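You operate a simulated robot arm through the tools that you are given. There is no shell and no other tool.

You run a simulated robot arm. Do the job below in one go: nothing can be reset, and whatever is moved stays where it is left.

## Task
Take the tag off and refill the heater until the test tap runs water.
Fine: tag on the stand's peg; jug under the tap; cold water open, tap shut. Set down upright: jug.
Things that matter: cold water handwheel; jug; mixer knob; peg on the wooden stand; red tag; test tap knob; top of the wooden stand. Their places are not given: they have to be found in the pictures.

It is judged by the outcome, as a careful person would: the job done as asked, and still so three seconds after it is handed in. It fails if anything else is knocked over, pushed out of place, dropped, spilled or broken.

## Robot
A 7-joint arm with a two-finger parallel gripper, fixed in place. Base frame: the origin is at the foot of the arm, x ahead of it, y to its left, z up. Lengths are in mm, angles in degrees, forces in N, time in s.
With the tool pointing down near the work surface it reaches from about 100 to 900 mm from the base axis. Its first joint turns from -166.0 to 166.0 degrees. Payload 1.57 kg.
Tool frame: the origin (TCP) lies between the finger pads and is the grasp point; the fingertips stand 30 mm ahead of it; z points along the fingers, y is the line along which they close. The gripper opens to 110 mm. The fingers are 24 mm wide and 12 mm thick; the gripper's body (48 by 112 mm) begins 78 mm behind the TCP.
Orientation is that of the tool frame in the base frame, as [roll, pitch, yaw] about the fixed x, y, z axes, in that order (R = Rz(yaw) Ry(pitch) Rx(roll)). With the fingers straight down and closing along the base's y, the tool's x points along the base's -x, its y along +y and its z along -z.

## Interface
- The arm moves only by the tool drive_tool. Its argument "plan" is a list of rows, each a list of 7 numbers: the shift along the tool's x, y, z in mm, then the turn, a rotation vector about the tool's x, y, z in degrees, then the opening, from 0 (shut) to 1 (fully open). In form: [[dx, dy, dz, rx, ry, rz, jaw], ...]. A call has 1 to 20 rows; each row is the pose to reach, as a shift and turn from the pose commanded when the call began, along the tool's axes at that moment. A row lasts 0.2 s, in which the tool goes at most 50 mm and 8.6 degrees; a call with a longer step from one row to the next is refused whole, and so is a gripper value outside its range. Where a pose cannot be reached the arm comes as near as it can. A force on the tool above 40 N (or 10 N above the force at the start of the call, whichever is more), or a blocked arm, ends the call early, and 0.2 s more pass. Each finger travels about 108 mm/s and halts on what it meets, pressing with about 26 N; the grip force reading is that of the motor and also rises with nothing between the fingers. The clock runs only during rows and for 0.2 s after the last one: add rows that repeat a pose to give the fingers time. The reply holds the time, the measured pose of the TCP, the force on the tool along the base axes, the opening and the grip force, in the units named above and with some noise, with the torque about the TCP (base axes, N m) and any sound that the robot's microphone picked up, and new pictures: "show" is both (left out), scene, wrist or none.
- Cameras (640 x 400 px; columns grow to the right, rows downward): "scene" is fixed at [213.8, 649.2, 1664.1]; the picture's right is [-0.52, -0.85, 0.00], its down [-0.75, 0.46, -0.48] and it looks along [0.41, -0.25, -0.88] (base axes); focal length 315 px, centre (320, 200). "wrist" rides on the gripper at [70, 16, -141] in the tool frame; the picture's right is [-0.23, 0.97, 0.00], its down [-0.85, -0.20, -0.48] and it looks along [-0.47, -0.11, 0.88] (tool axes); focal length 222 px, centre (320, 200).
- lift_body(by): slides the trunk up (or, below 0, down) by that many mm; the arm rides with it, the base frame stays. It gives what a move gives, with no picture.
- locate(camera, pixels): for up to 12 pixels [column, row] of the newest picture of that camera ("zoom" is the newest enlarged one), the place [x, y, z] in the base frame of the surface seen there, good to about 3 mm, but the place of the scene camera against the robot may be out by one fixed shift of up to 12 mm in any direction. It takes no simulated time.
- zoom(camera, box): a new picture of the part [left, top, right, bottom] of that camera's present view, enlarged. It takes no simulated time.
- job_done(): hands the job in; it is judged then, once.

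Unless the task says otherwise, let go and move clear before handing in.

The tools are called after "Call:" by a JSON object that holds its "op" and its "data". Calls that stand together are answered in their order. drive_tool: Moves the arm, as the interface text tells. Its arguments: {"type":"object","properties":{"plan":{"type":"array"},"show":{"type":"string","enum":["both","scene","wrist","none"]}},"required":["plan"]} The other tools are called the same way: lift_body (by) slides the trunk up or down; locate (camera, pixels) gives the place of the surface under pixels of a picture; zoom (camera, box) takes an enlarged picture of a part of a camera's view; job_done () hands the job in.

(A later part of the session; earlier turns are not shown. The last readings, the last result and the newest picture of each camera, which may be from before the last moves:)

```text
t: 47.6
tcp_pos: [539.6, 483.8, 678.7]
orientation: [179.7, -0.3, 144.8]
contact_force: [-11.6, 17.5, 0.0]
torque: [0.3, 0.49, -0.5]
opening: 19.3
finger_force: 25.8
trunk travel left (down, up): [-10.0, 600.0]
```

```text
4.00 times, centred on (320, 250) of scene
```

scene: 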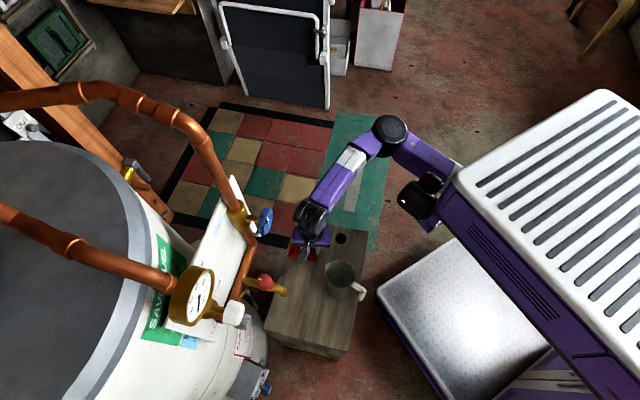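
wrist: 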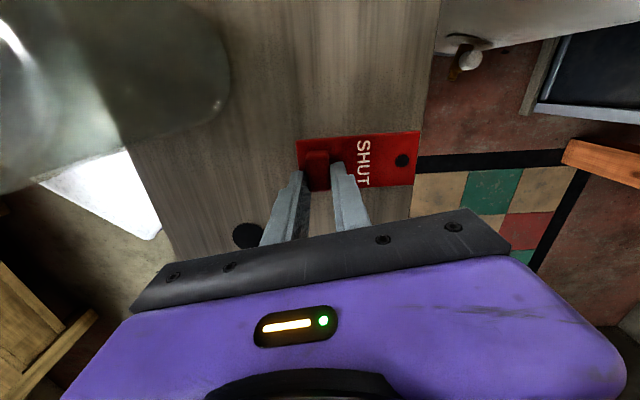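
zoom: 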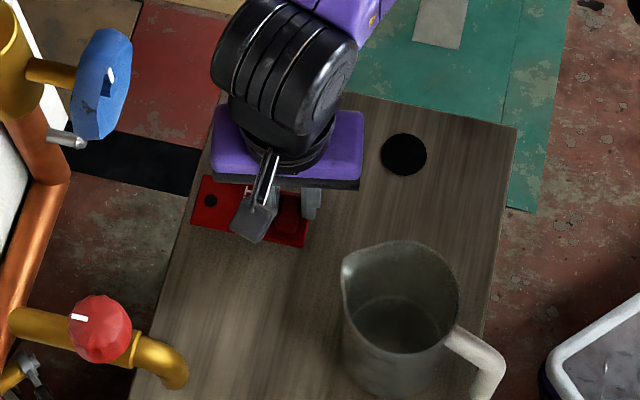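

Fz has dropped to ~0 and the hole has stayed fixed in space while the tag pivoted a few degrees in the grip, which suggests the peg tip has entered the hole. I'll lower a few millimetres and see whether it goes down freely.

Call:
{"op": "drive_tool", "data": {"plan": [[0, 0, 2, 0, 0, 0, 0], [0, 0, 4, 0, 0, 0, 0], [0, 0, 6, 0, 0, 0, 0]], "show": "wrist"}}

Call:
{"op": "zoom", "data": {"camera": "wrist", "box": [260, 90, 460, 230]}}

```text
t: 48.4
tcp_pos: [538.8, 482.4, 672.5]
orientation: [179.6, -0.3, 145.0]
contact_force: [-8.6, 16.0, -0.9]
torque: [0.24, 0.34, -0.51]
opening: 19.1
finger_force: 25.8
trunk travel left (down, up): [-10.0, 600.0]
```

wrist: 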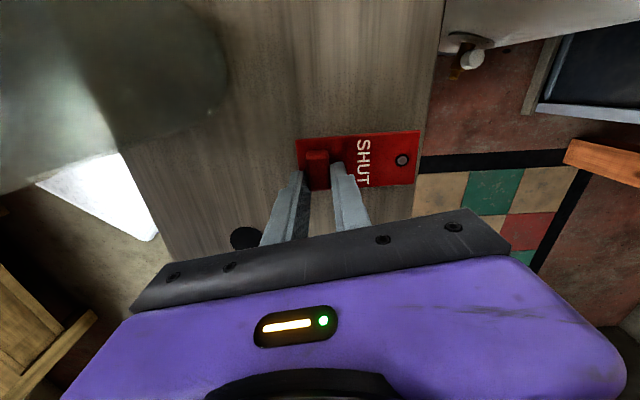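

```text
2.86 times, centred on (360, 160) of wrist
```

zoom: 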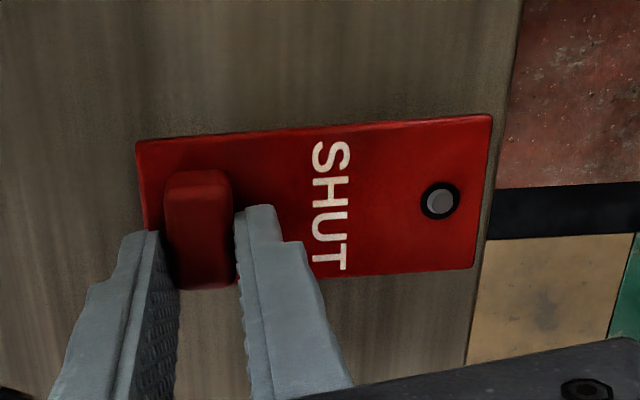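

The peg tip is now visible through the hole. I'll lower the tag the rest of the way, to about 1–2 mm above the stand.

Call:
{"op": "drive_tool", "data": {"plan": [[0, 0, 3, 0, 0, 0, 0], [0, 0, 6, 0, 0, 0, 0], [0, 0, 9, 0, 0, 0, 0], [0, 0, 12, 0, 0, 0, 0], [0, 0, 13, 0, 0, 0, 0]], "show": "wrist"}}

Call:
{"op": "zoom", "data": {"camera": "wrist", "box": [260, 90, 460, 230]}}

```text
t: 49.6
tcp_pos: [540.0, 483.3, 660.8]
orientation: [179.5, -0.2, 144.9]
contact_force: [-3.2, 4.0, 23.5]
torque: [0.32, 0.02, -0.49]
opening: 19.5
finger_force: 25.7
trunk travel left (down, up): [-10.0, 600.0]
```

wrist: 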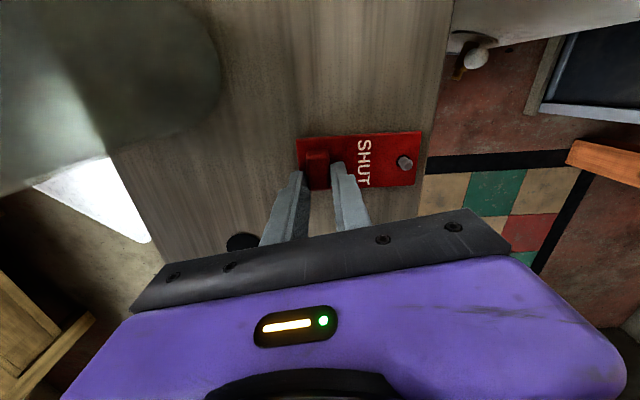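

```text
2.86 times, centred on (360, 160) of wrist
```

zoom: 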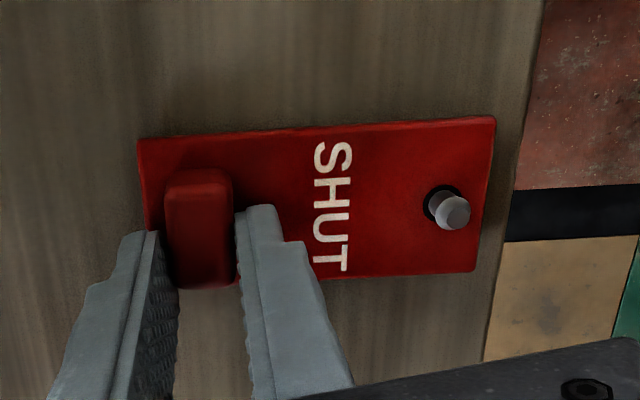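

The tag is seated on the stand (Fz 23 N) with the peg through the hole. I'll ease up 1.5 mm and open the jaws, then rise straight up.

Call:
{"op": "drive_tool", "data": {"plan": [[0, 0, -1.5, 0, 0, 0, 0], [0, 0, -1.5, 0, 0, 0, 0.2], [0, 0, -1.5, 0, 0, 0, 0.3], [0, 0, -1.5, 0, 0, 0, 0.4], [0, 0, -1.5, 0, 0, 0, 0.4]], "show": "wrist"}}

Call:
{"op": "zoom", "data": {"camera": "wrist", "box": [260, 90, 460, 230]}}

```text
t: 50.8
tcp_pos: [539.9, 482.5, 660.3]
orientation: [179.6, -0.3, 144.9]
contact_force: [0.6, -0.8, 0.0]
torque: [0.03, 0.03, 0.0]
opening: 44.2
finger_force: 0.0
trunk travel left (down, up): [-10.0, 600.0]
```

wrist: 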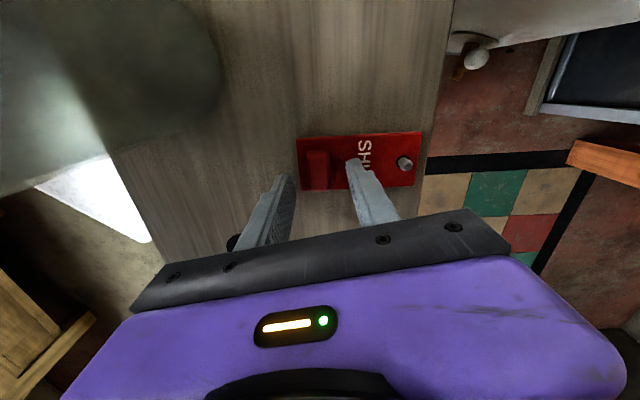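

```text
2.86 times, centred on (360, 160) of wrist
```

zoom: 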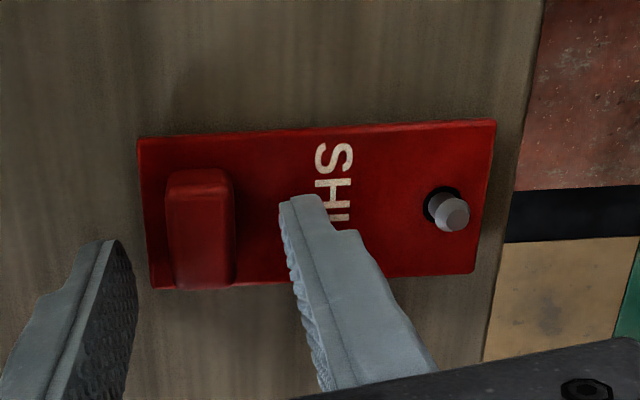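

Tag is on the peg, lying flat. I'll rise straight up 190 mm and look at the jug.

Call:
{"op": "drive_tool", "data": {"plan": [[0, 0, -15, 0, 0, 0, 0.4], [0, 0, -50, 0, 0, 0, 0.4], [0, 0, -95, 0, 0, 0, 0.4], [0, 0, -140, 0, 0, 0, 0.4], [0, 0, -190, 0, 0, 0, 0.4], [0, 0, -190, 0, 0, 0, 0.4]], "show": "both"}}

Call:
{"op": "zoom", "data": {"camera": "scene", "box": [250, 200, 380, 330]}}

```text
t: 52.2
tcp_pos: [535.8, 480.7, 846.8]
orientation: [179.8, -0.3, 145.0]
contact_force: [0.5, 0.6, -0.2]
torque: [0.0, 0.0, -0.05]
opening: 44.1
finger_force: 0.0
trunk travel left (down, up): [-10.0, 600.0]
```

scene: 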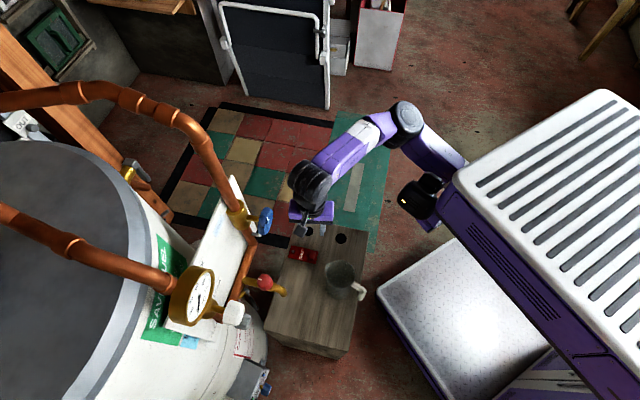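
wrist: 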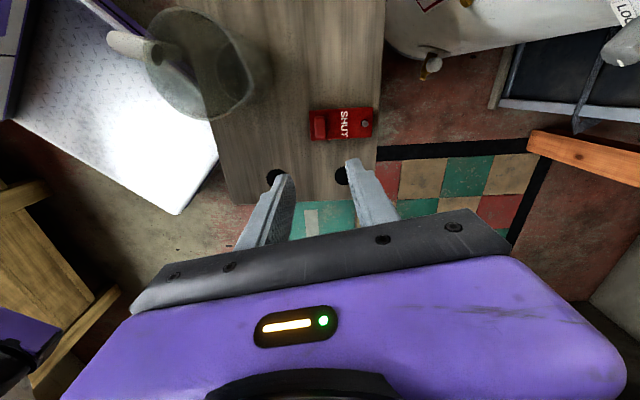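

```text
3.08 times, centred on (315, 265) of scene
```

zoom: 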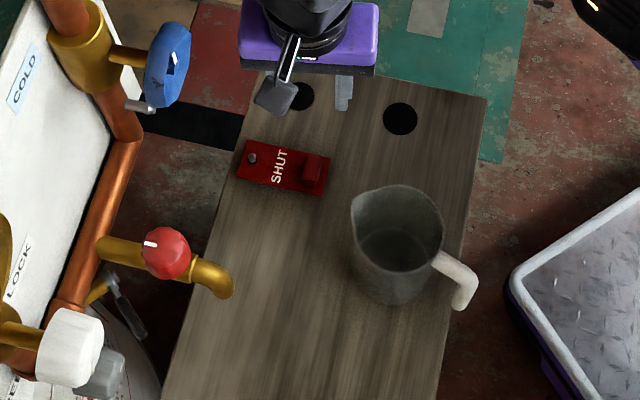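

Tag lies flat on the peg. Next is the jug; I'll measure its rim, body and handle from both cameras.

Call:
{"op": "zoom", "data": {"camera": "wrist", "box": [90, 0, 290, 130]}}

Call:
{"op": "locate", "data": {"camera": "wrist", "pixels": [[175, 8], [205, 18], [240, 50], [255, 75], [252, 95], [235, 110], [215, 118], [190, 113], [165, 100], [148, 60], [128, 43], [200, 60]]}}

Call:
{"op": "zoom", "data": {"camera": "scene", "box": [310, 245, 380, 315]}}

```text
3.08 times, centred on (190, 65) of wrist
```

zoom: 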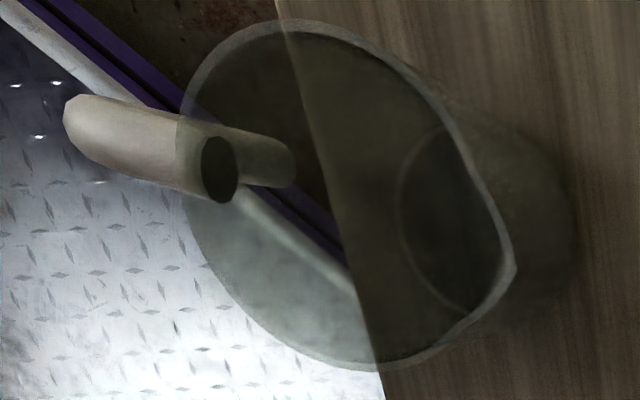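

```text
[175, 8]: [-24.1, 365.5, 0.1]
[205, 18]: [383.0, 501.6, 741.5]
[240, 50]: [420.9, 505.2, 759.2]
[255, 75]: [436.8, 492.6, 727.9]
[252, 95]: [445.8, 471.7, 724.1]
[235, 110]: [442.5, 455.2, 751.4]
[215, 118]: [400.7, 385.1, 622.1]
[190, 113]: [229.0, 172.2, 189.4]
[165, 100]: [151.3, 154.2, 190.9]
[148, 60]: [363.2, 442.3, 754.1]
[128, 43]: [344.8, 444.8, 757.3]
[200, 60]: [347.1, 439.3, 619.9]
```

```text
5.71 times, centred on (345, 280) of scene
```

zoom: 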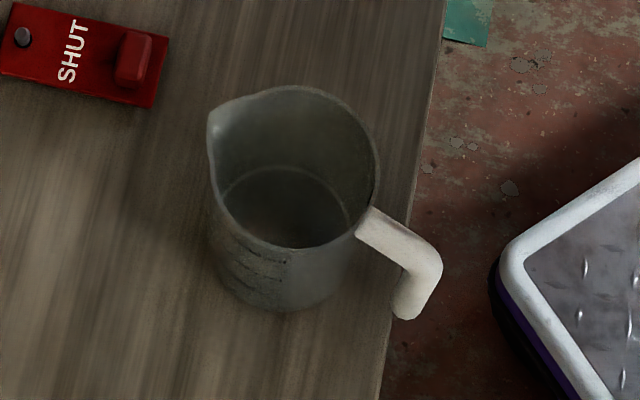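

The jug is an L-handled measuring jug, rim about 88 mm across. I'll locate rim points and handle in this scene zoom.

Call:
{"op": "locate", "data": {"camera": "zoom", "pixels": [[376, 160], [350, 112], [290, 88], [240, 97], [212, 125], [213, 185], [235, 225], [290, 245], [340, 235], [395, 235], [430, 262], [405, 305]]}}

Call:
{"op": "locate", "data": {"camera": "zoom", "pixels": [[270, 308], [230, 285], [320, 295], [285, 230], [230, 260], [250, 300], [340, 250], [220, 240], [300, 260], [275, 275]]}}

```text
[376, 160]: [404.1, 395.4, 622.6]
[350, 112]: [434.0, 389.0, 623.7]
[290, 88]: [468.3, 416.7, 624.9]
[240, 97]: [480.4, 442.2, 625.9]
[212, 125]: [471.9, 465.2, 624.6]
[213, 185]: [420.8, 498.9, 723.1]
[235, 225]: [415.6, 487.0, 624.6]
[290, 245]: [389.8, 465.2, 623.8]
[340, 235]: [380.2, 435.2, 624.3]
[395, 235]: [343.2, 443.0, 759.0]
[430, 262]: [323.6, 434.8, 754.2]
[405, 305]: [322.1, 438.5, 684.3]
```

```text
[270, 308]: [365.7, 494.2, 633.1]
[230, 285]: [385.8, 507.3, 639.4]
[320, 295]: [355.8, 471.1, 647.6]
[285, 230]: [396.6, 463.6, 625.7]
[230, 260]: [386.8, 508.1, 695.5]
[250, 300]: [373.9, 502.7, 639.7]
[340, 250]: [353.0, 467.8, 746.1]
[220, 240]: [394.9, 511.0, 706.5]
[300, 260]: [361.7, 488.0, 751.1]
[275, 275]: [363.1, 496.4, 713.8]
```

The jug centre is about (403.5,464), radius 43, rim z≈755, handle pointing to the robot's side. I'll move above it with a tool yaw of about -158° and jaws fully open.

Call:
{"op": "drive_tool", "data": {"plan": [[12, -11, -4, 0, 0, -7.1, 0.5], [25, -22, -8, 0, 0, -14.2, 0.6], [37, -34, -12, 0, 0, -21.3, 0.7], [49, -45, -16, 0, 0, -28.5, 0.8], [62, -56, -20, 0, 0, -35.6, 0.9], [74, -67, -25, 0, 0, -42.7, 1], [86, -78, -29, 0, 0, -49.9, 1], [98.8, -89.6, -33, 0, 0, -57, 1], [98.8, -89.6, -33, 0, 0, -57, 1]], "show": "both"}}

```text
t: 54.2
tcp_pos: [408.2, 464.2, 882.8]
orientation: [179.6, 0.1, -158.1]
contact_force: [0.4, -0.6, 0.0]
torque: [0.02, 0.01, -0.01]
opening: 110.1
finger_force: 0.0
trunk travel left (down, up): [-10.0, 600.0]
```

scene: 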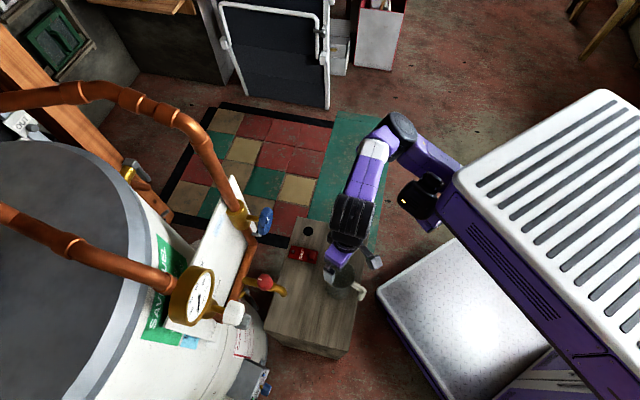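
wrist: 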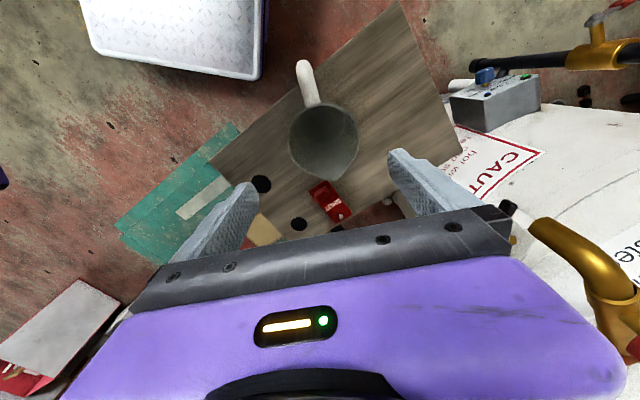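

The jug is between the fingers' sides in view (rim around (323,140), handle at (308,85)). I'll zoom and locate the rim accurately from here.

Call:
{"op": "zoom", "data": {"camera": "wrist", "box": [260, 50, 400, 200]}}

Call:
{"op": "locate", "data": {"camera": "wrist", "pixels": [[289, 138], [290, 125], [358, 135], [357, 150], [300, 112], [345, 112], [330, 105], [297, 165], [352, 165], [328, 179], [310, 90], [304, 65]]}}

```text
2.67 times, centred on (330, 125) of wrist
```

zoom: 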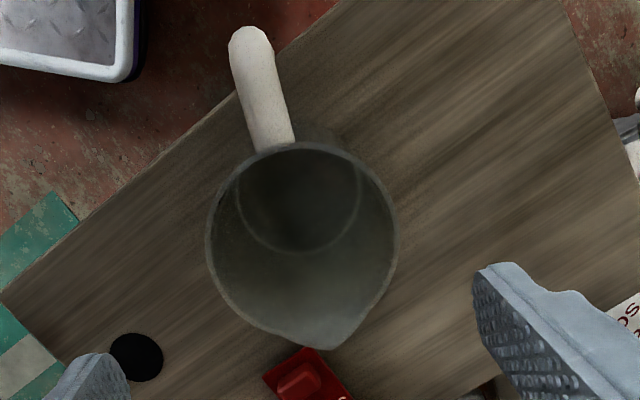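

```text
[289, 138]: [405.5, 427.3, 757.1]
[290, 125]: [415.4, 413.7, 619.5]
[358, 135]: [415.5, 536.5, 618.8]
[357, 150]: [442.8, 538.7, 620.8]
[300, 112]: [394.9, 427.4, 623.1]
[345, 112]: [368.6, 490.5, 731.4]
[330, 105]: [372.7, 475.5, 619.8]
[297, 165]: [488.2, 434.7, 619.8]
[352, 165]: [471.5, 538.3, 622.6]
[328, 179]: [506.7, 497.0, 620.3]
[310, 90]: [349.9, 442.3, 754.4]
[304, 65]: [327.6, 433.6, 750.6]
```

Rim centre from this view is about (401,467), radius 43, and the handle lies straight back along the tool. I'll tilt the tool 40° (pointing forward-down) above the jug.

Call:
{"op": "drive_tool", "data": {"plan": [[1, 1, 0, 0, -8, 0, 1], [2, 2, 0, 0, -16, 0, 1], [3, 3, 0, 0, -24, 0, 1], [4, 3.5, 0, 0, -32, 0, 1], [5.3, 3.5, 0, 0, -40, 0, 1], [5.3, 3.5, 0, 0, -40, 0, 1]], "show": "both"}}

```text
t: 55.6
tcp_pos: [418.4, 463.6, 869.5]
orientation: [180.0, 37.8, -160.1]
contact_force: [-0.4, 0.5, 0.2]
torque: [0.01, -0.03, 0.01]
opening: 109.9
finger_force: 0.1
trunk travel left (down, up): [-10.0, 600.0]
```

scene: 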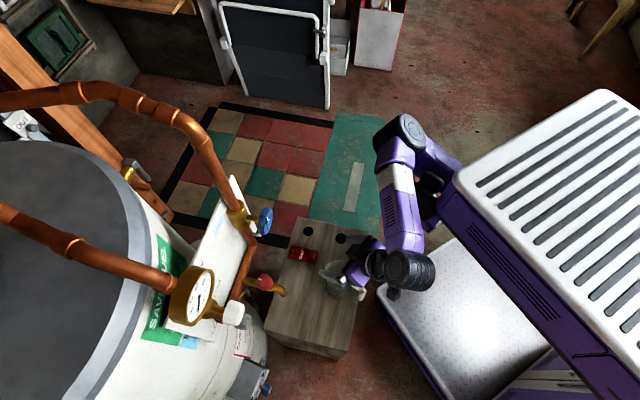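
wrist: 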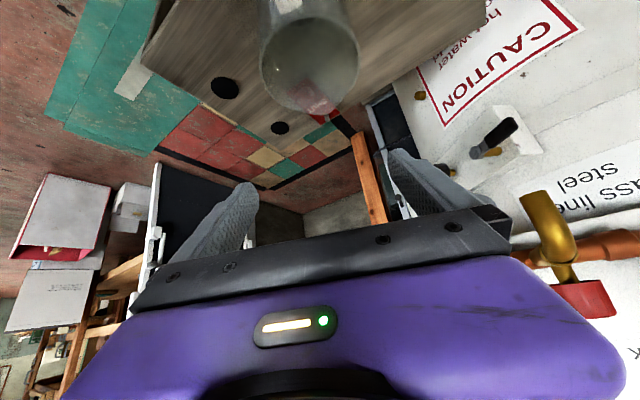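

The tilt mostly took (pitch 38°, TCP about 15 mm forward of target). I'll lower 70 mm vertically and check whether the pose settles and the fingers straddle the jug.

Call:
{"op": "drive_tool", "data": {"plan": [[15, 0, 18, 0, 0, 0, 1], [30, 0, 36, 0, 0, 0, 1], [45, 0, 53.6, 0, 0, 0, 1], [45, 0, 53.6, 0, 0, 0, 1]], "show": "both"}}

Call:
{"op": "zoom", "data": {"camera": "scene", "box": [290, 210, 420, 320]}}

```text
t: 56.6
tcp_pos: [422.0, 463.1, 814.4]
orientation: [178.2, 38.7, -162.2]
contact_force: [-0.5, -0.3, -0.5]
torque: [-0.04, -0.04, 0.0]
opening: 109.9
finger_force: 0.0
trunk travel left (down, up): [-10.0, 600.0]
```

scene: 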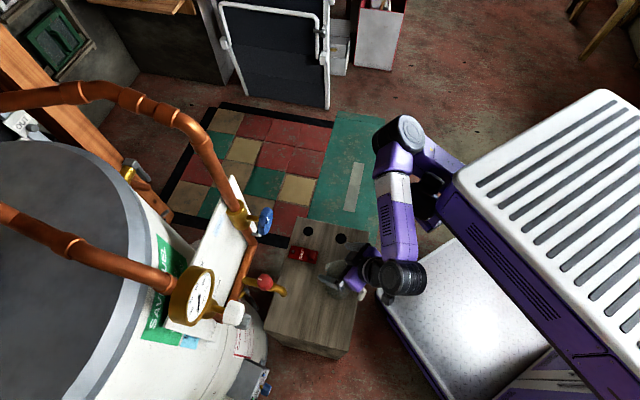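
wrist: 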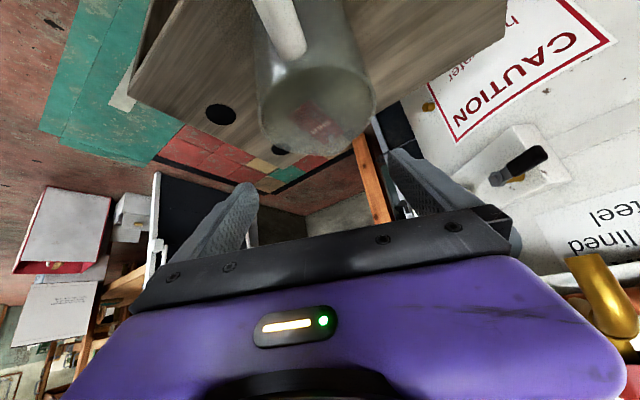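

```text
3.64 times, centred on (355, 265) of scene
```

zoom: 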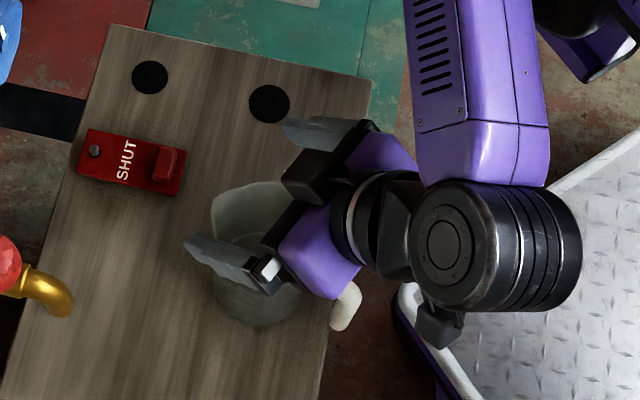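

The arm sits ~18 mm ahead of the jug's centre (fine along the fingers), but ~8 mm off sideways. I'll correct sideways and lower another 35 mm before rechecking.

Call:
{"op": "drive_tool", "data": {"plan": [[0, 8, 0, 0, 0, 0, 1], [11, 8, 13, 0, 0, 0, 1], [22.5, 8, 27, 0, 0, 0, 1], [22.5, 8, 27, 0, 0, 0, 1]], "show": "wrist"}}

Call:
{"op": "zoom", "data": {"camera": "wrist", "box": [180, 0, 460, 240]}}

```text
t: 57.8
tcp_pos: [441.6, 464.6, 773.8]
orientation: [179.7, 39.3, -163.7]
contact_force: [0.1, 0.2, -0.5]
torque: [0.0, 0.01, -0.01]
opening: 110.0
finger_force: 0.0
trunk travel left (down, up): [-10.0, 600.0]
stopped in row 4: the arm was blocked; the commanded pose is now the measured one
```

wrist: 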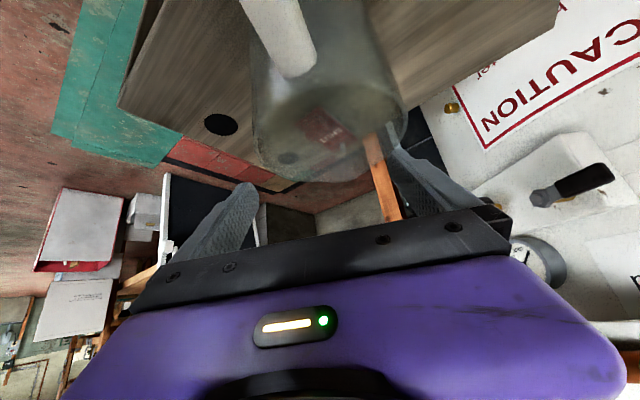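

```text
1.67 times, centred on (320, 120) of wrist
```

zoom: 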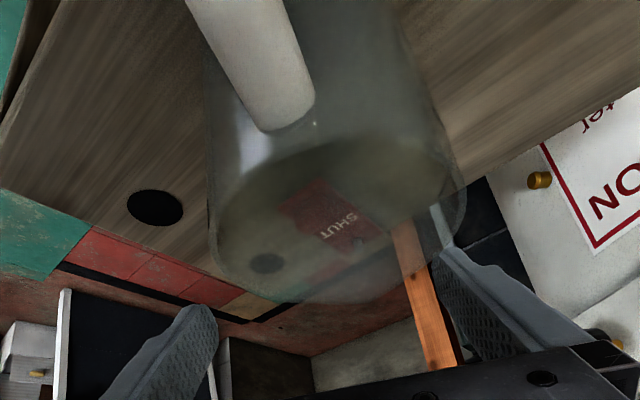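

The arm is blocked because this tilt over-bends the wrist toward the right/back; tilting the other way (tool pointing left, wrist on the right) should be easy. I'll lift clear of the jug and bring the tool back to vertical first.

Call:
{"op": "drive_tool", "data": {"plan": [[-22, 0, -27, 0, 0, 0, 1], [-45, 0, -54, 0, 0, 0, 1], [-65, 0, -80, 0, 7.5, 0, 1], [-70, 0, -85, 0, 15.5, 0, 1], [-70, 0, -85, 0, 23.5, 0, 1], [-70, 0, -85, 0, 31.5, 0, 1], [-70, 0, -85, 0, 39.3, 0, 1], [-70, 0, -85, 0, 39.3, 0, 1]], "show": "none"}}

```text
t: 59.6
tcp_pos: [440.7, 464.6, 885.9]
orientation: [179.5, 0.1, -163.2]
contact_force: [0.1, 0.0, -0.6]
torque: [-0.02, -0.01, -0.01]
opening: 110.1
finger_force: 0.1
trunk travel left (down, up): [-10.0, 600.0]
```

Vertical again at (441,465,886). I'll turn the yaw to about 158° and recentre over the jug.

Call:
{"op": "drive_tool", "data": {"plan": [[7, 2.5, 0, 0, 0, 8, 1], [15, 5, 0, 0, 0, 16, 1], [22, 7.5, 0, 0, 0, 24, 1], [30, 10, 0, 0, 0, 32, 1], [36.8, 12.1, 0, 0, 0, 38.8, 1], [36.8, 12.1, 0, 0, 0, 38.8, 1]], "show": "wrist"}}

Call:
{"op": "zoom", "data": {"camera": "wrist", "box": [250, 50, 410, 200]}}

```text
t: 61.0
tcp_pos: [401.6, 465.0, 883.6]
orientation: [179.8, -0.4, 157.9]
contact_force: [0.2, 0.6, -1.3]
torque: [0.01, -0.02, -0.01]
opening: 110.0
finger_force: 0.1
trunk travel left (down, up): [-10.0, 600.0]
```

wrist: 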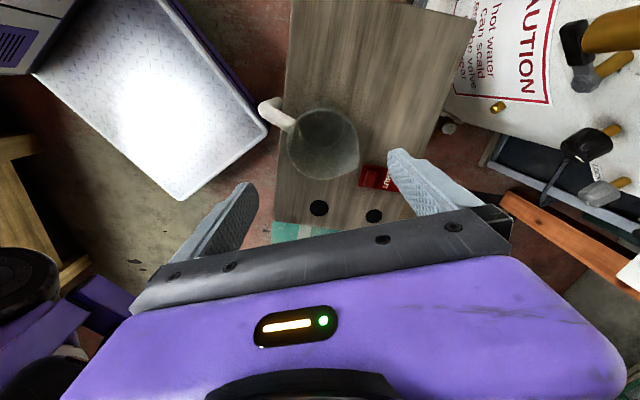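

```text
2.67 times, centred on (330, 125) of wrist
```

zoom: 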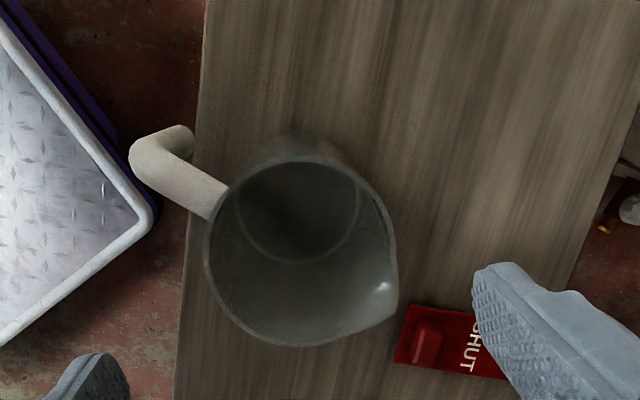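

The closing line is ~44° away from the handle, as planned, and the rim centre is at (401.5,468). I'll tilt the tool 50° to the left (tool z toward -x side) above the jug.

Call:
{"op": "drive_tool", "data": {"plan": [[0, 1, 0, 0, 8.3, 0, 1], [0, 2, 0, 0, 16.6, 0, 1], [0, 2.5, 0, 0, 25, 0, 1], [0, 2.5, 0, 0, 33.3, 0, 1], [0, 2.5, 0, 0, 41.7, 0, 1], [0, 2.5, 0, 0, 50, 0, 1], [0, 2.5, 0, 0, 50, 0, 1]], "show": "both"}}

```text
t: 62.6
tcp_pos: [403.2, 467.0, 886.4]
orientation: [179.4, -50.2, 158.5]
contact_force: [-0.2, 0.3, -0.6]
torque: [0.0, -0.03, 0.0]
opening: 109.8
finger_force: 0.2
trunk travel left (down, up): [-10.0, 600.0]
```

scene: 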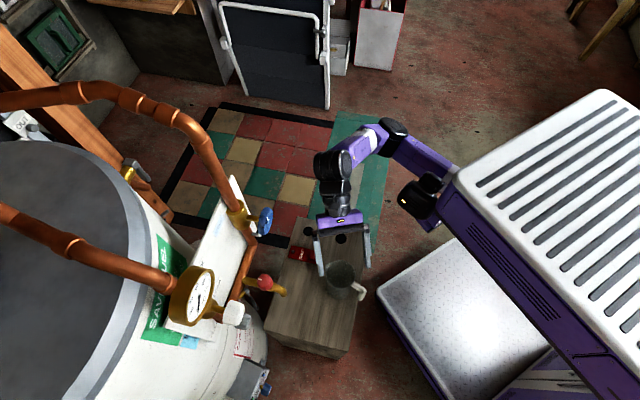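
wrist: 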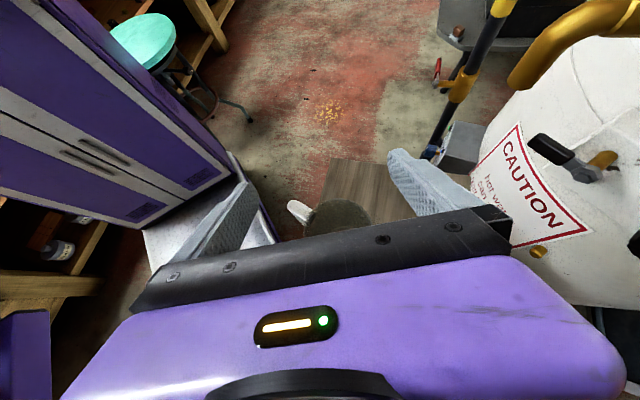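

The tilt is fully reached (pitch -50°, position on target). I'll lower to just above the rim first, keeping TCP slightly behind the jug's centre, then check.

Call:
{"op": "drive_tool", "data": {"plan": [[-29, 0, 22, 0, 0, 0, 1], [-58, 0, 44, 0, 0, 0, 1], [-76, 0, 54, 0, 0, 0, 1], [-76, 0, 54, 0, 0, 0, 1]], "show": "both"}}

Call:
{"op": "zoom", "data": {"camera": "wrist", "box": [200, 100, 480, 260]}}

Call:
{"op": "zoom", "data": {"camera": "scene", "box": [290, 210, 420, 320]}}

```text
t: 63.6
tcp_pos: [411.0, 463.9, 791.0]
orientation: [179.3, -50.1, 158.5]
contact_force: [0.1, -0.2, -0.3]
torque: [0.01, -0.03, 0.02]
opening: 110.0
finger_force: 0.0
trunk travel left (down, up): [-10.0, 600.0]
```

scene: 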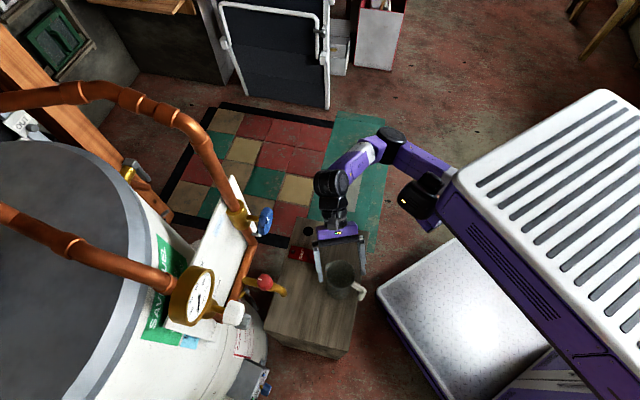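
wrist: 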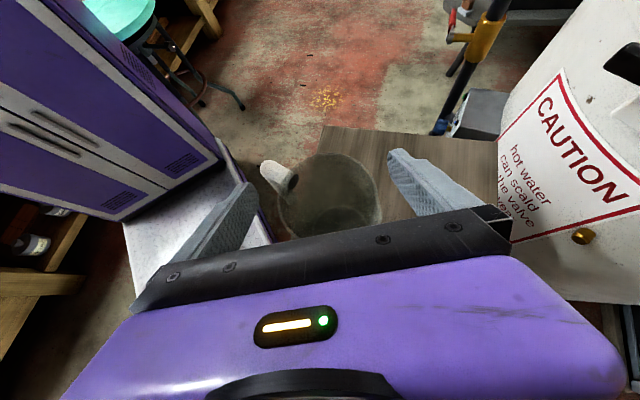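

```text
2.29 times, centred on (340, 180) of wrist
```

zoom: 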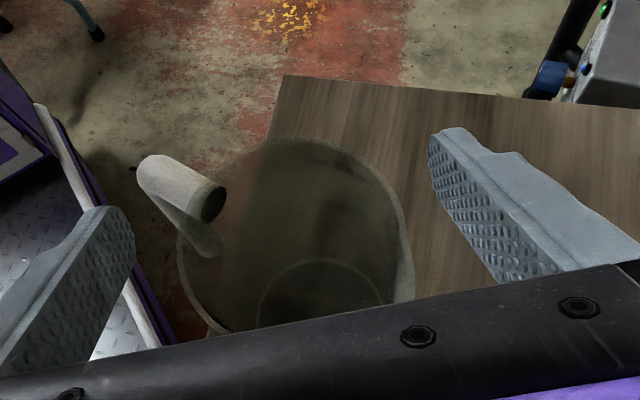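

```text
3.64 times, centred on (355, 265) of scene
```

zoom: 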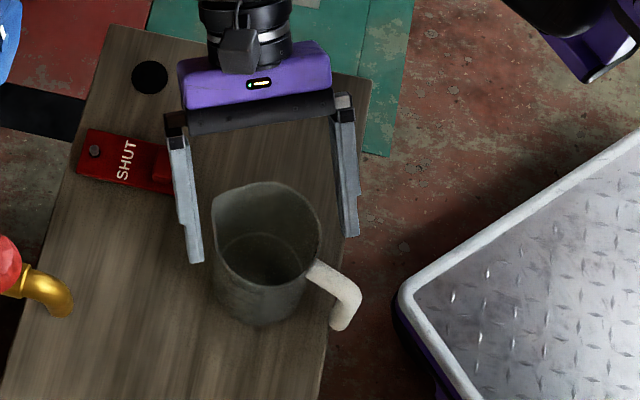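

The jug sits centred between the fingers in both views. I'll lower the last 51 mm.

Call:
{"op": "drive_tool", "data": {"plan": [[-13, 0, 11, 0, 0, 0, 1], [-26, 0, 22, 0, 0, 0, 1], [-39, 0, 32.8, 0, 0, 0, 1], [-39, 0, 32.8, 0, 0, 0, 1]], "show": "both"}}

Call:
{"op": "zoom", "data": {"camera": "scene", "box": [290, 210, 420, 320]}}

```text
t: 64.6
tcp_pos: [411.3, 465.2, 742.9]
orientation: [179.3, -50.2, 158.6]
contact_force: [-0.4, 0.6, 0.4]
torque: [0.01, -0.03, -0.03]
opening: 109.7
finger_force: 0.1
trunk travel left (down, up): [-10.0, 600.0]
```

scene: 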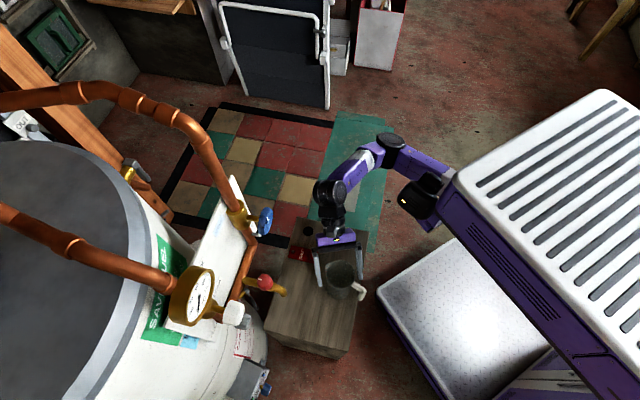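
wrist: 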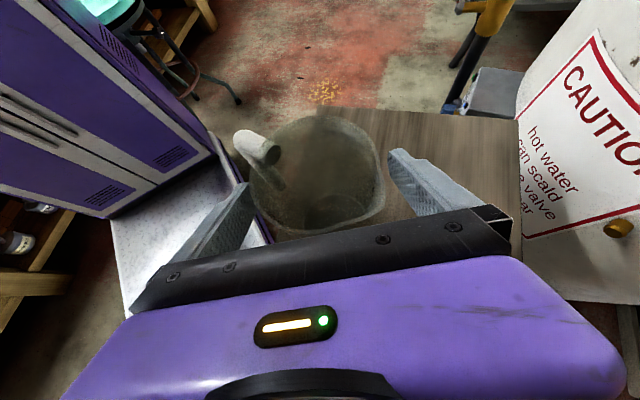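

```text
3.64 times, centred on (355, 265) of scene
```

zoom: 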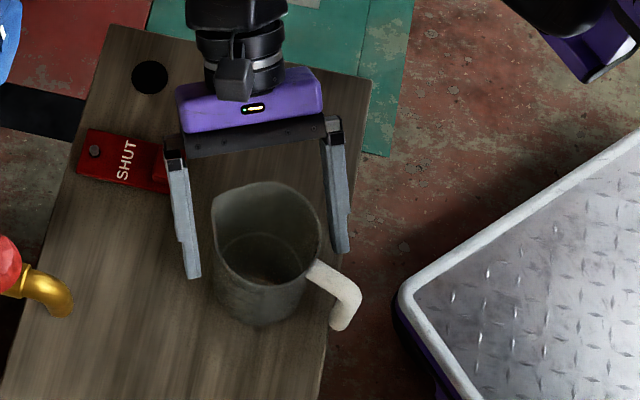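

Fingers straddle the jug with ~10 mm clearance from the handle. I'll close on the jug body gradually.

Call:
{"op": "drive_tool", "data": {"plan": [[0, 0, 0, 0, 0, 0, 0.9], [0, 0, 0, 0, 0, 0, 0.82], [0, 0, 0, 0, 0, 0, 0.75], [0, 0, 0, 0, 0, 0, 0.65], [0, 0, 0, 0, 0, 0, 0.5], [0, 0, 0, 0, 0, 0, 0.5]], "show": "both"}}

Call:
{"op": "zoom", "data": {"camera": "scene", "box": [290, 210, 420, 320]}}

```text
t: 66.0
tcp_pos: [411.9, 465.0, 742.2]
orientation: [179.3, -50.1, 158.6]
contact_force: [-1.5, -0.4, 0.1]
torque: [0.03, 0.02, -0.02]
opening: 84.3
finger_force: 26.0
trunk travel left (down, up): [-10.0, 600.0]
```

scene: 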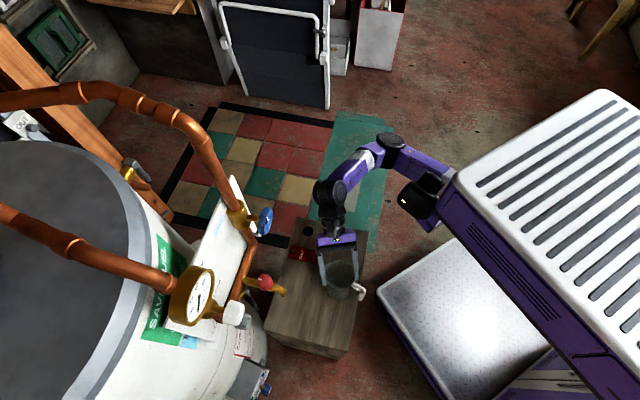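
wrist: 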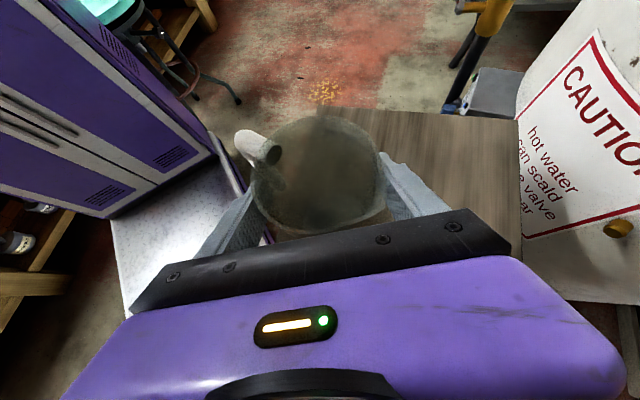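

```text
3.64 times, centred on (355, 265) of scene
```

zoom: 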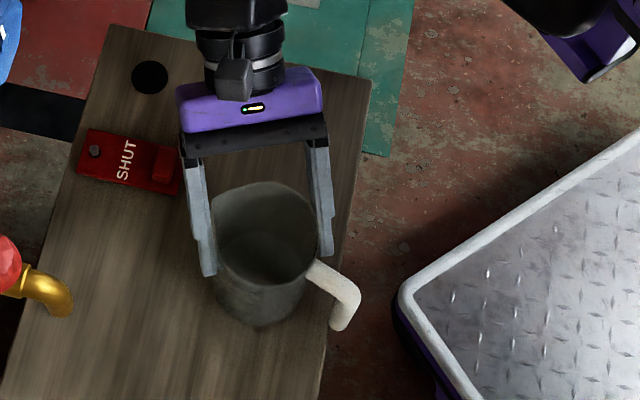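

Gripped at 84 mm, 26 N. I'll lift 25 mm slowly and check the jug stays level and doesn't slip.

Call:
{"op": "drive_tool", "data": {"plan": [[4, 0, -3.2, 0, 0, 0, 0.4], [8, 0, -6.4, 0, 0, 0, 0.4], [12, 0, -9.6, 0, 0, 0, 0.4], [19, 0, -16, 0, 0, 0, 0.4], [19, 0, -16, 0, 0, 0, 0.4]], "show": "both"}}

Call:
{"op": "zoom", "data": {"camera": "scene", "box": [290, 210, 420, 320]}}

```text
t: 67.2
tcp_pos: [409.8, 465.1, 766.4]
orientation: [179.4, -50.1, 158.6]
contact_force: [-0.5, -0.1, -1.5]
torque: [-0.06, -0.01, 0.02]
opening: 84.2
finger_force: 26.4
trunk travel left (down, up): [-10.0, 600.0]
```

scene: 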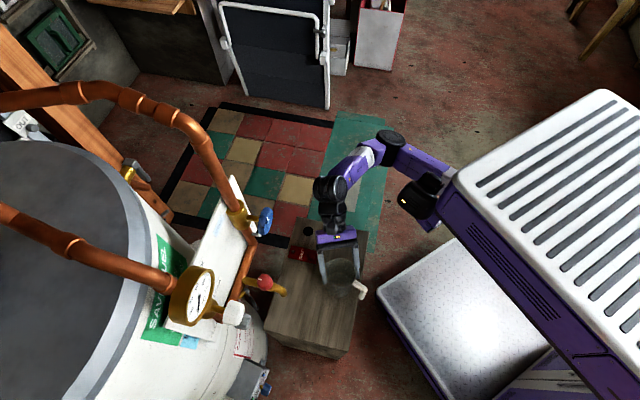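
wrist: 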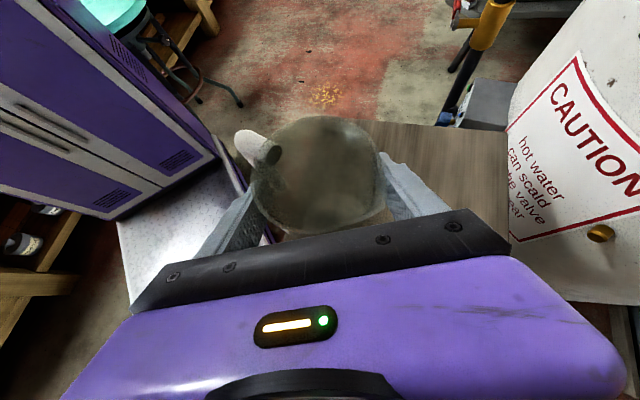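

```text
3.64 times, centred on (355, 265) of scene
```

zoom: 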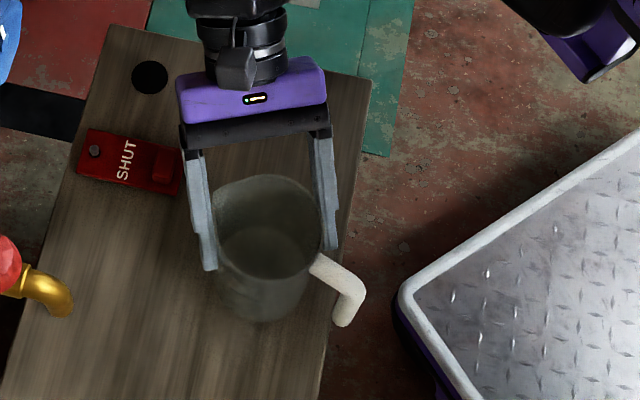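

The jug came up level with the gripper. Before moving, I'll measure the spout outlet position from the scene camera.

Call:
{"op": "zoom", "data": {"camera": "scene", "box": [240, 260, 310, 310]}}

```text
8.00 times, centred on (275, 285) of scene
```

zoom: 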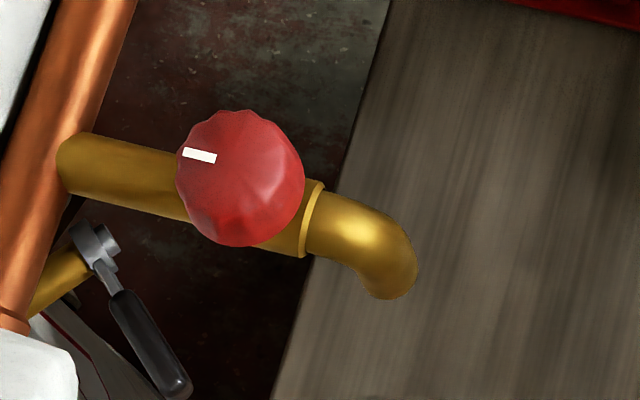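

The tap knob sits on top of the tap with a vertical axis (tick toward the heater), and the spout bends down at zoom (390,285). I'll locate those points.

Call:
{"op": "locate", "data": {"camera": "zoom", "pixels": [[390, 290], [405, 280], [375, 292], [395, 260], [370, 225], [240, 180], [200, 156], [215, 200], [285, 160], [235, 125], [235, 240], [120, 165]]}}

```text
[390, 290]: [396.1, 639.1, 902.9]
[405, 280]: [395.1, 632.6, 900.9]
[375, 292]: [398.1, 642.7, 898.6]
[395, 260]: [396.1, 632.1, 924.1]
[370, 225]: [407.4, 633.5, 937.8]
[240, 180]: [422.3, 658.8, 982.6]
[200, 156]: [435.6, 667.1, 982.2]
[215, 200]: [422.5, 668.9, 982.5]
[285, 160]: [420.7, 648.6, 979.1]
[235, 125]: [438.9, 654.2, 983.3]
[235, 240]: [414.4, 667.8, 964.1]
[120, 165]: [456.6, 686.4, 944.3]
```

Spout outlet works out at about (411,636,891) and the knob top at (429,658,979). I'll check the drain lever's position too, since the gripper finger will pass near it.

Call:
{"op": "locate", "data": {"camera": "zoom", "pixels": [[175, 385], [160, 360], [135, 315], [110, 265], [95, 245], [60, 280], [40, 320], [20, 350], [60, 380], [250, 350]]}}

```text
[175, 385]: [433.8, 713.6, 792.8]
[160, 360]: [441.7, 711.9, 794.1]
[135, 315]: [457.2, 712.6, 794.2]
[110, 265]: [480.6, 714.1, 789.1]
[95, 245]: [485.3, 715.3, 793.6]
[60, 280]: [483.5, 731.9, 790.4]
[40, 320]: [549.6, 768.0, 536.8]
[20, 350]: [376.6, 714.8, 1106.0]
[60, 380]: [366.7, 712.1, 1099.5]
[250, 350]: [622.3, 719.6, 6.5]
```

The lever sits at y≈713, z≈789, about 37 mm beyond where the finger will be. I'll carry the jug toward the tap, rotating about the vertical so the gripper ends up on the right-front side; first about half the way.

Call:
{"op": "drive_tool", "data": {"plan": [[3.8, 17, 4.7, -3.3, 0, 2.7, 0.4], [7.6, 34, 9.5, -6.6, 0, 5.5, 0.4], [11.4, 51, 14.2, -9.9, -0.1, 8.2, 0.4], [15.2, 68, 18.9, -13.2, -0.1, 11, 0.4], [19, 85, 23.6, -16.4, -0.2, 13.7, 0.4], [19, 85, 23.6, -16.4, -0.2, 13.7, 0.4]], "show": "both"}}

```text
t: 68.6
tcp_pos: [411.8, 555.3, 767.6]
orientation: [179.2, -50.1, 137.1]
contact_force: [-0.5, 0.6, -0.8]
torque: [-0.03, -0.03, 0.02]
opening: 84.0
finger_force: 25.5
trunk travel left (down, up): [-10.0, 600.0]
```

scene: 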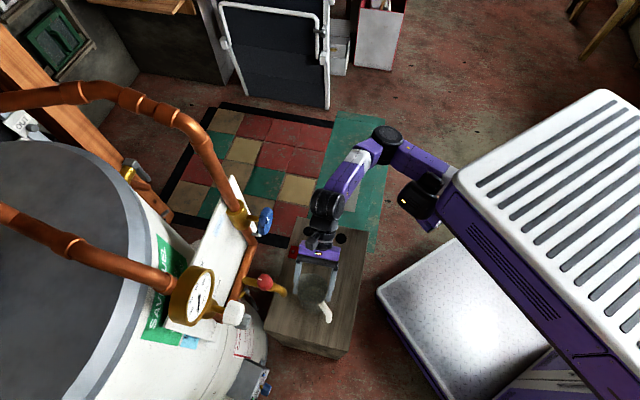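
wrist: 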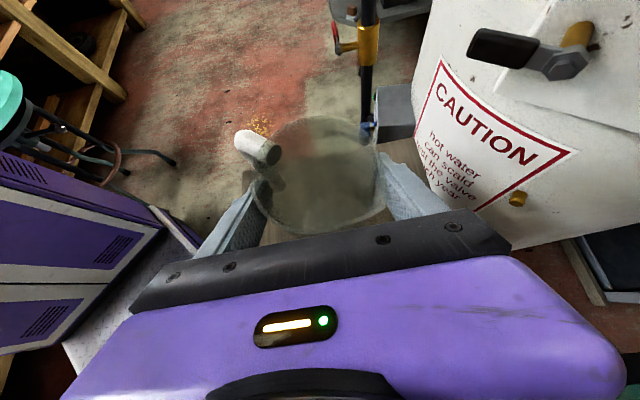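

Halfway, jug level. I'll check the heater surface distance near the right-hand finger, then finish the move.

Call:
{"op": "locate", "data": {"camera": "wrist", "pixels": [[480, 150], [450, 200], [430, 150], [520, 198], [500, 50], [560, 65], [425, 100], [400, 160]]}}

```text
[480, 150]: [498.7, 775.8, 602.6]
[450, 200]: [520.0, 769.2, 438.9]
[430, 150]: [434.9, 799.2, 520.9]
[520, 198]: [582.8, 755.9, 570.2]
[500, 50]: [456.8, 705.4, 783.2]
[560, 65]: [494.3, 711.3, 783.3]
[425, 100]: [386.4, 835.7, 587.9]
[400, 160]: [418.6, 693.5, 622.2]
```

The heater body is well beyond (depth ≈ 897). I'll finish carrying the jug to under the spout.

Call:
{"op": "drive_tool", "data": {"plan": [[6, 11, 7.2, -2.6, 0, 2.2, 0.4], [12, 22, 14.4, -5.2, -0.1, 4.4, 0.4], [18, 33, 21.6, -7.9, -0.1, 6.6, 0.4], [24, 44, 28.8, -10.5, -0.1, 8.8, 0.4], [29.4, 55.1, 36, -13.1, -0.15, 11, 0.4], [29.4, 55.1, 36, -13.1, -0.15, 11, 0.4]], "show": "both"}}

Call:
{"op": "zoom", "data": {"camera": "scene", "box": [230, 230, 360, 340]}}

```text
t: 70.0
tcp_pos: [414.7, 629.0, 766.3]
orientation: [179.5, -50.1, 120.0]
contact_force: [-0.2, -0.5, -2.0]
torque: [0.0, -0.04, 0.01]
opening: 84.2
finger_force: 25.9
trunk travel left (down, up): [-10.0, 600.0]
```

scene: 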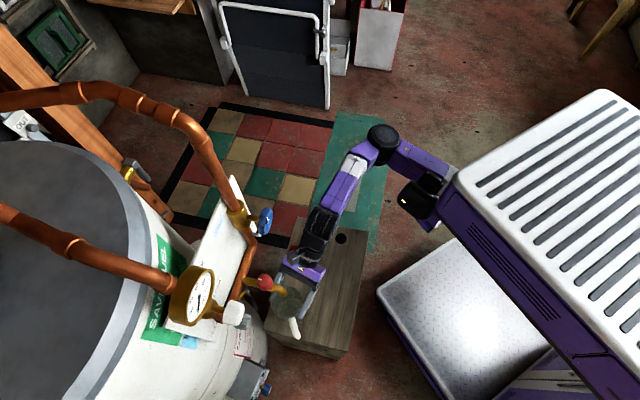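
wrist: 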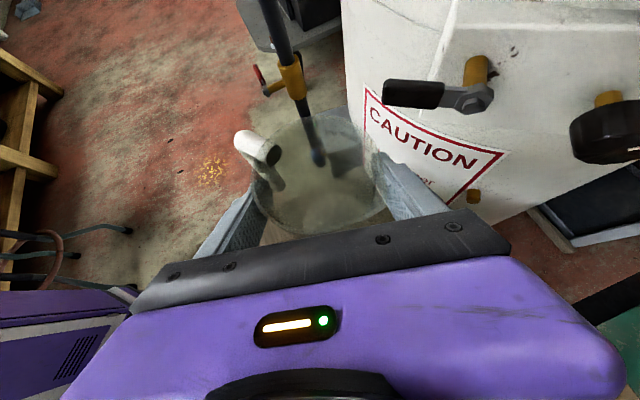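

```text
3.64 times, centred on (295, 285) of scene
```

zoom: 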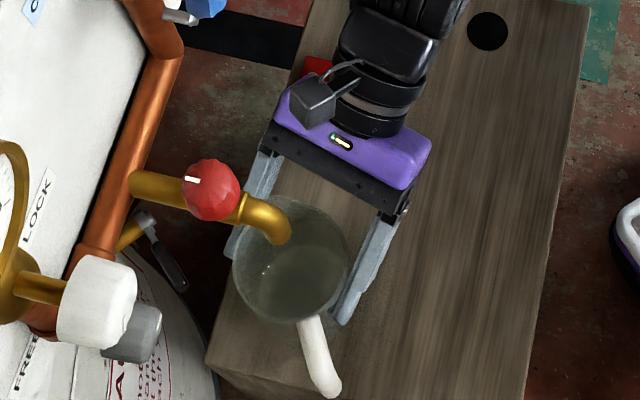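

Jug centre computes to about (410,638), directly under the outlet at about (410,636). I'll lower it gently to the stand.

Call:
{"op": "drive_tool", "data": {"plan": [[-5, 0, 4.2, 0, 0, 0, 0.4], [-10, 0, 8.3, 0, 0, 0, 0.4], [-14, 0, 11.7, 0, 0, 0, 0.4], [-16.9, 0, 14.1, 0, 0, 0, 0.4], [-18, 0, 15, 0, 0, 0, 0.4]], "show": "scene"}}

```text
t: 71.2
tcp_pos: [416.7, 627.8, 743.3]
orientation: [179.2, -50.1, 120.0]
contact_force: [-0.6, -0.3, 0.4]
torque: [0.11, 0.02, 0.03]
opening: 84.1
finger_force: 25.8
trunk travel left (down, up): [-10.0, 600.0]
```

scene: 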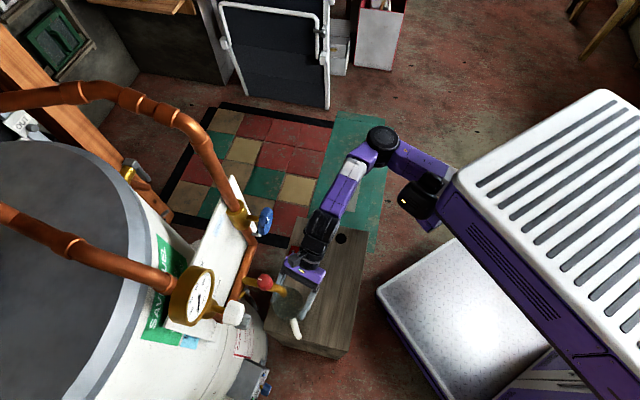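

Fz went from -2 to about 0, so the base is just touching. I'll lower 1.5 mm more to confirm contact.

Call:
{"op": "drive_tool", "data": {"plan": [[-0.6, 0, 0.5, 0, 0, 0, 0.4], [-1.15, 0, 1, 0, 0, 0, 0.4], [-1.15, 0, 1, 0, 0, 0, 0.4]], "show": "none"}}

```text
t: 72.0
tcp_pos: [415.9, 627.8, 742.7]
orientation: [179.4, -50.1, 120.1]
contact_force: [-0.7, -3.8, 10.1]
torque: [-0.04, -0.07, -0.04]
opening: 84.3
finger_force: 25.6
trunk travel left (down, up): [-10.0, 600.0]
```

Contact confirmed (10 N). I'll relieve slightly and open the jaws.

Call:
{"op": "drive_tool", "data": {"plan": [[0.6, 0, -0.5, 0, 0, 0, 0.4], [0.6, 0, -0.5, 0, 0, 0, 0.85], [0.6, 0, -0.5, 0, 0, 0, 0.95], [0.6, 0, -0.5, 0, 0, 0, 1], [0.6, 0, -0.5, 0, 0, 0, 1]], "show": "both"}}

Call:
{"op": "zoom", "data": {"camera": "scene", "box": [230, 230, 360, 340]}}

```text
t: 73.2
tcp_pos: [416.7, 628.6, 742.8]
orientation: [179.3, -50.1, 120.2]
contact_force: [0.0, -0.7, 0.2]
torque: [-0.01, 0.0, 0.01]
opening: 109.8
finger_force: 0.1
trunk travel left (down, up): [-10.0, 600.0]
```

scene: 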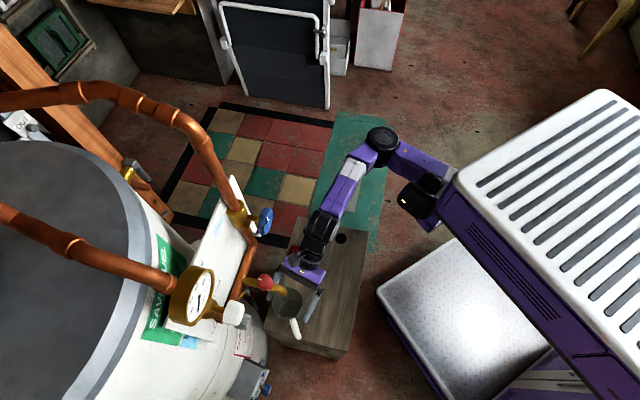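
wrist: 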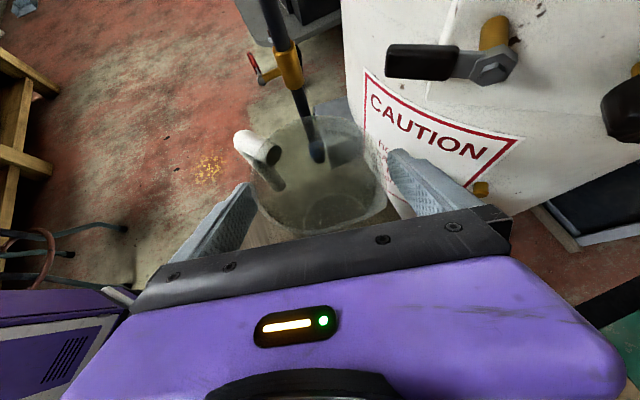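

```text
3.64 times, centred on (295, 285) of scene
```

zoom: 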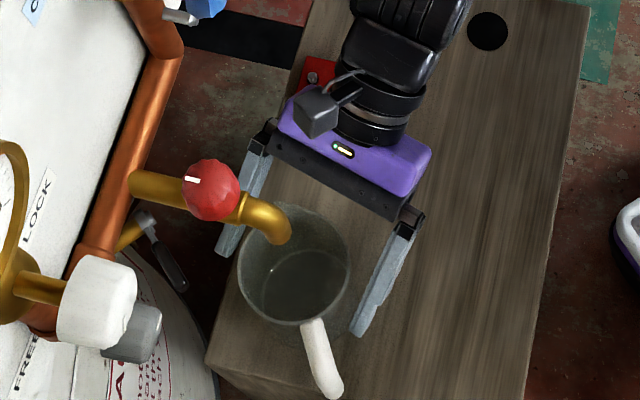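

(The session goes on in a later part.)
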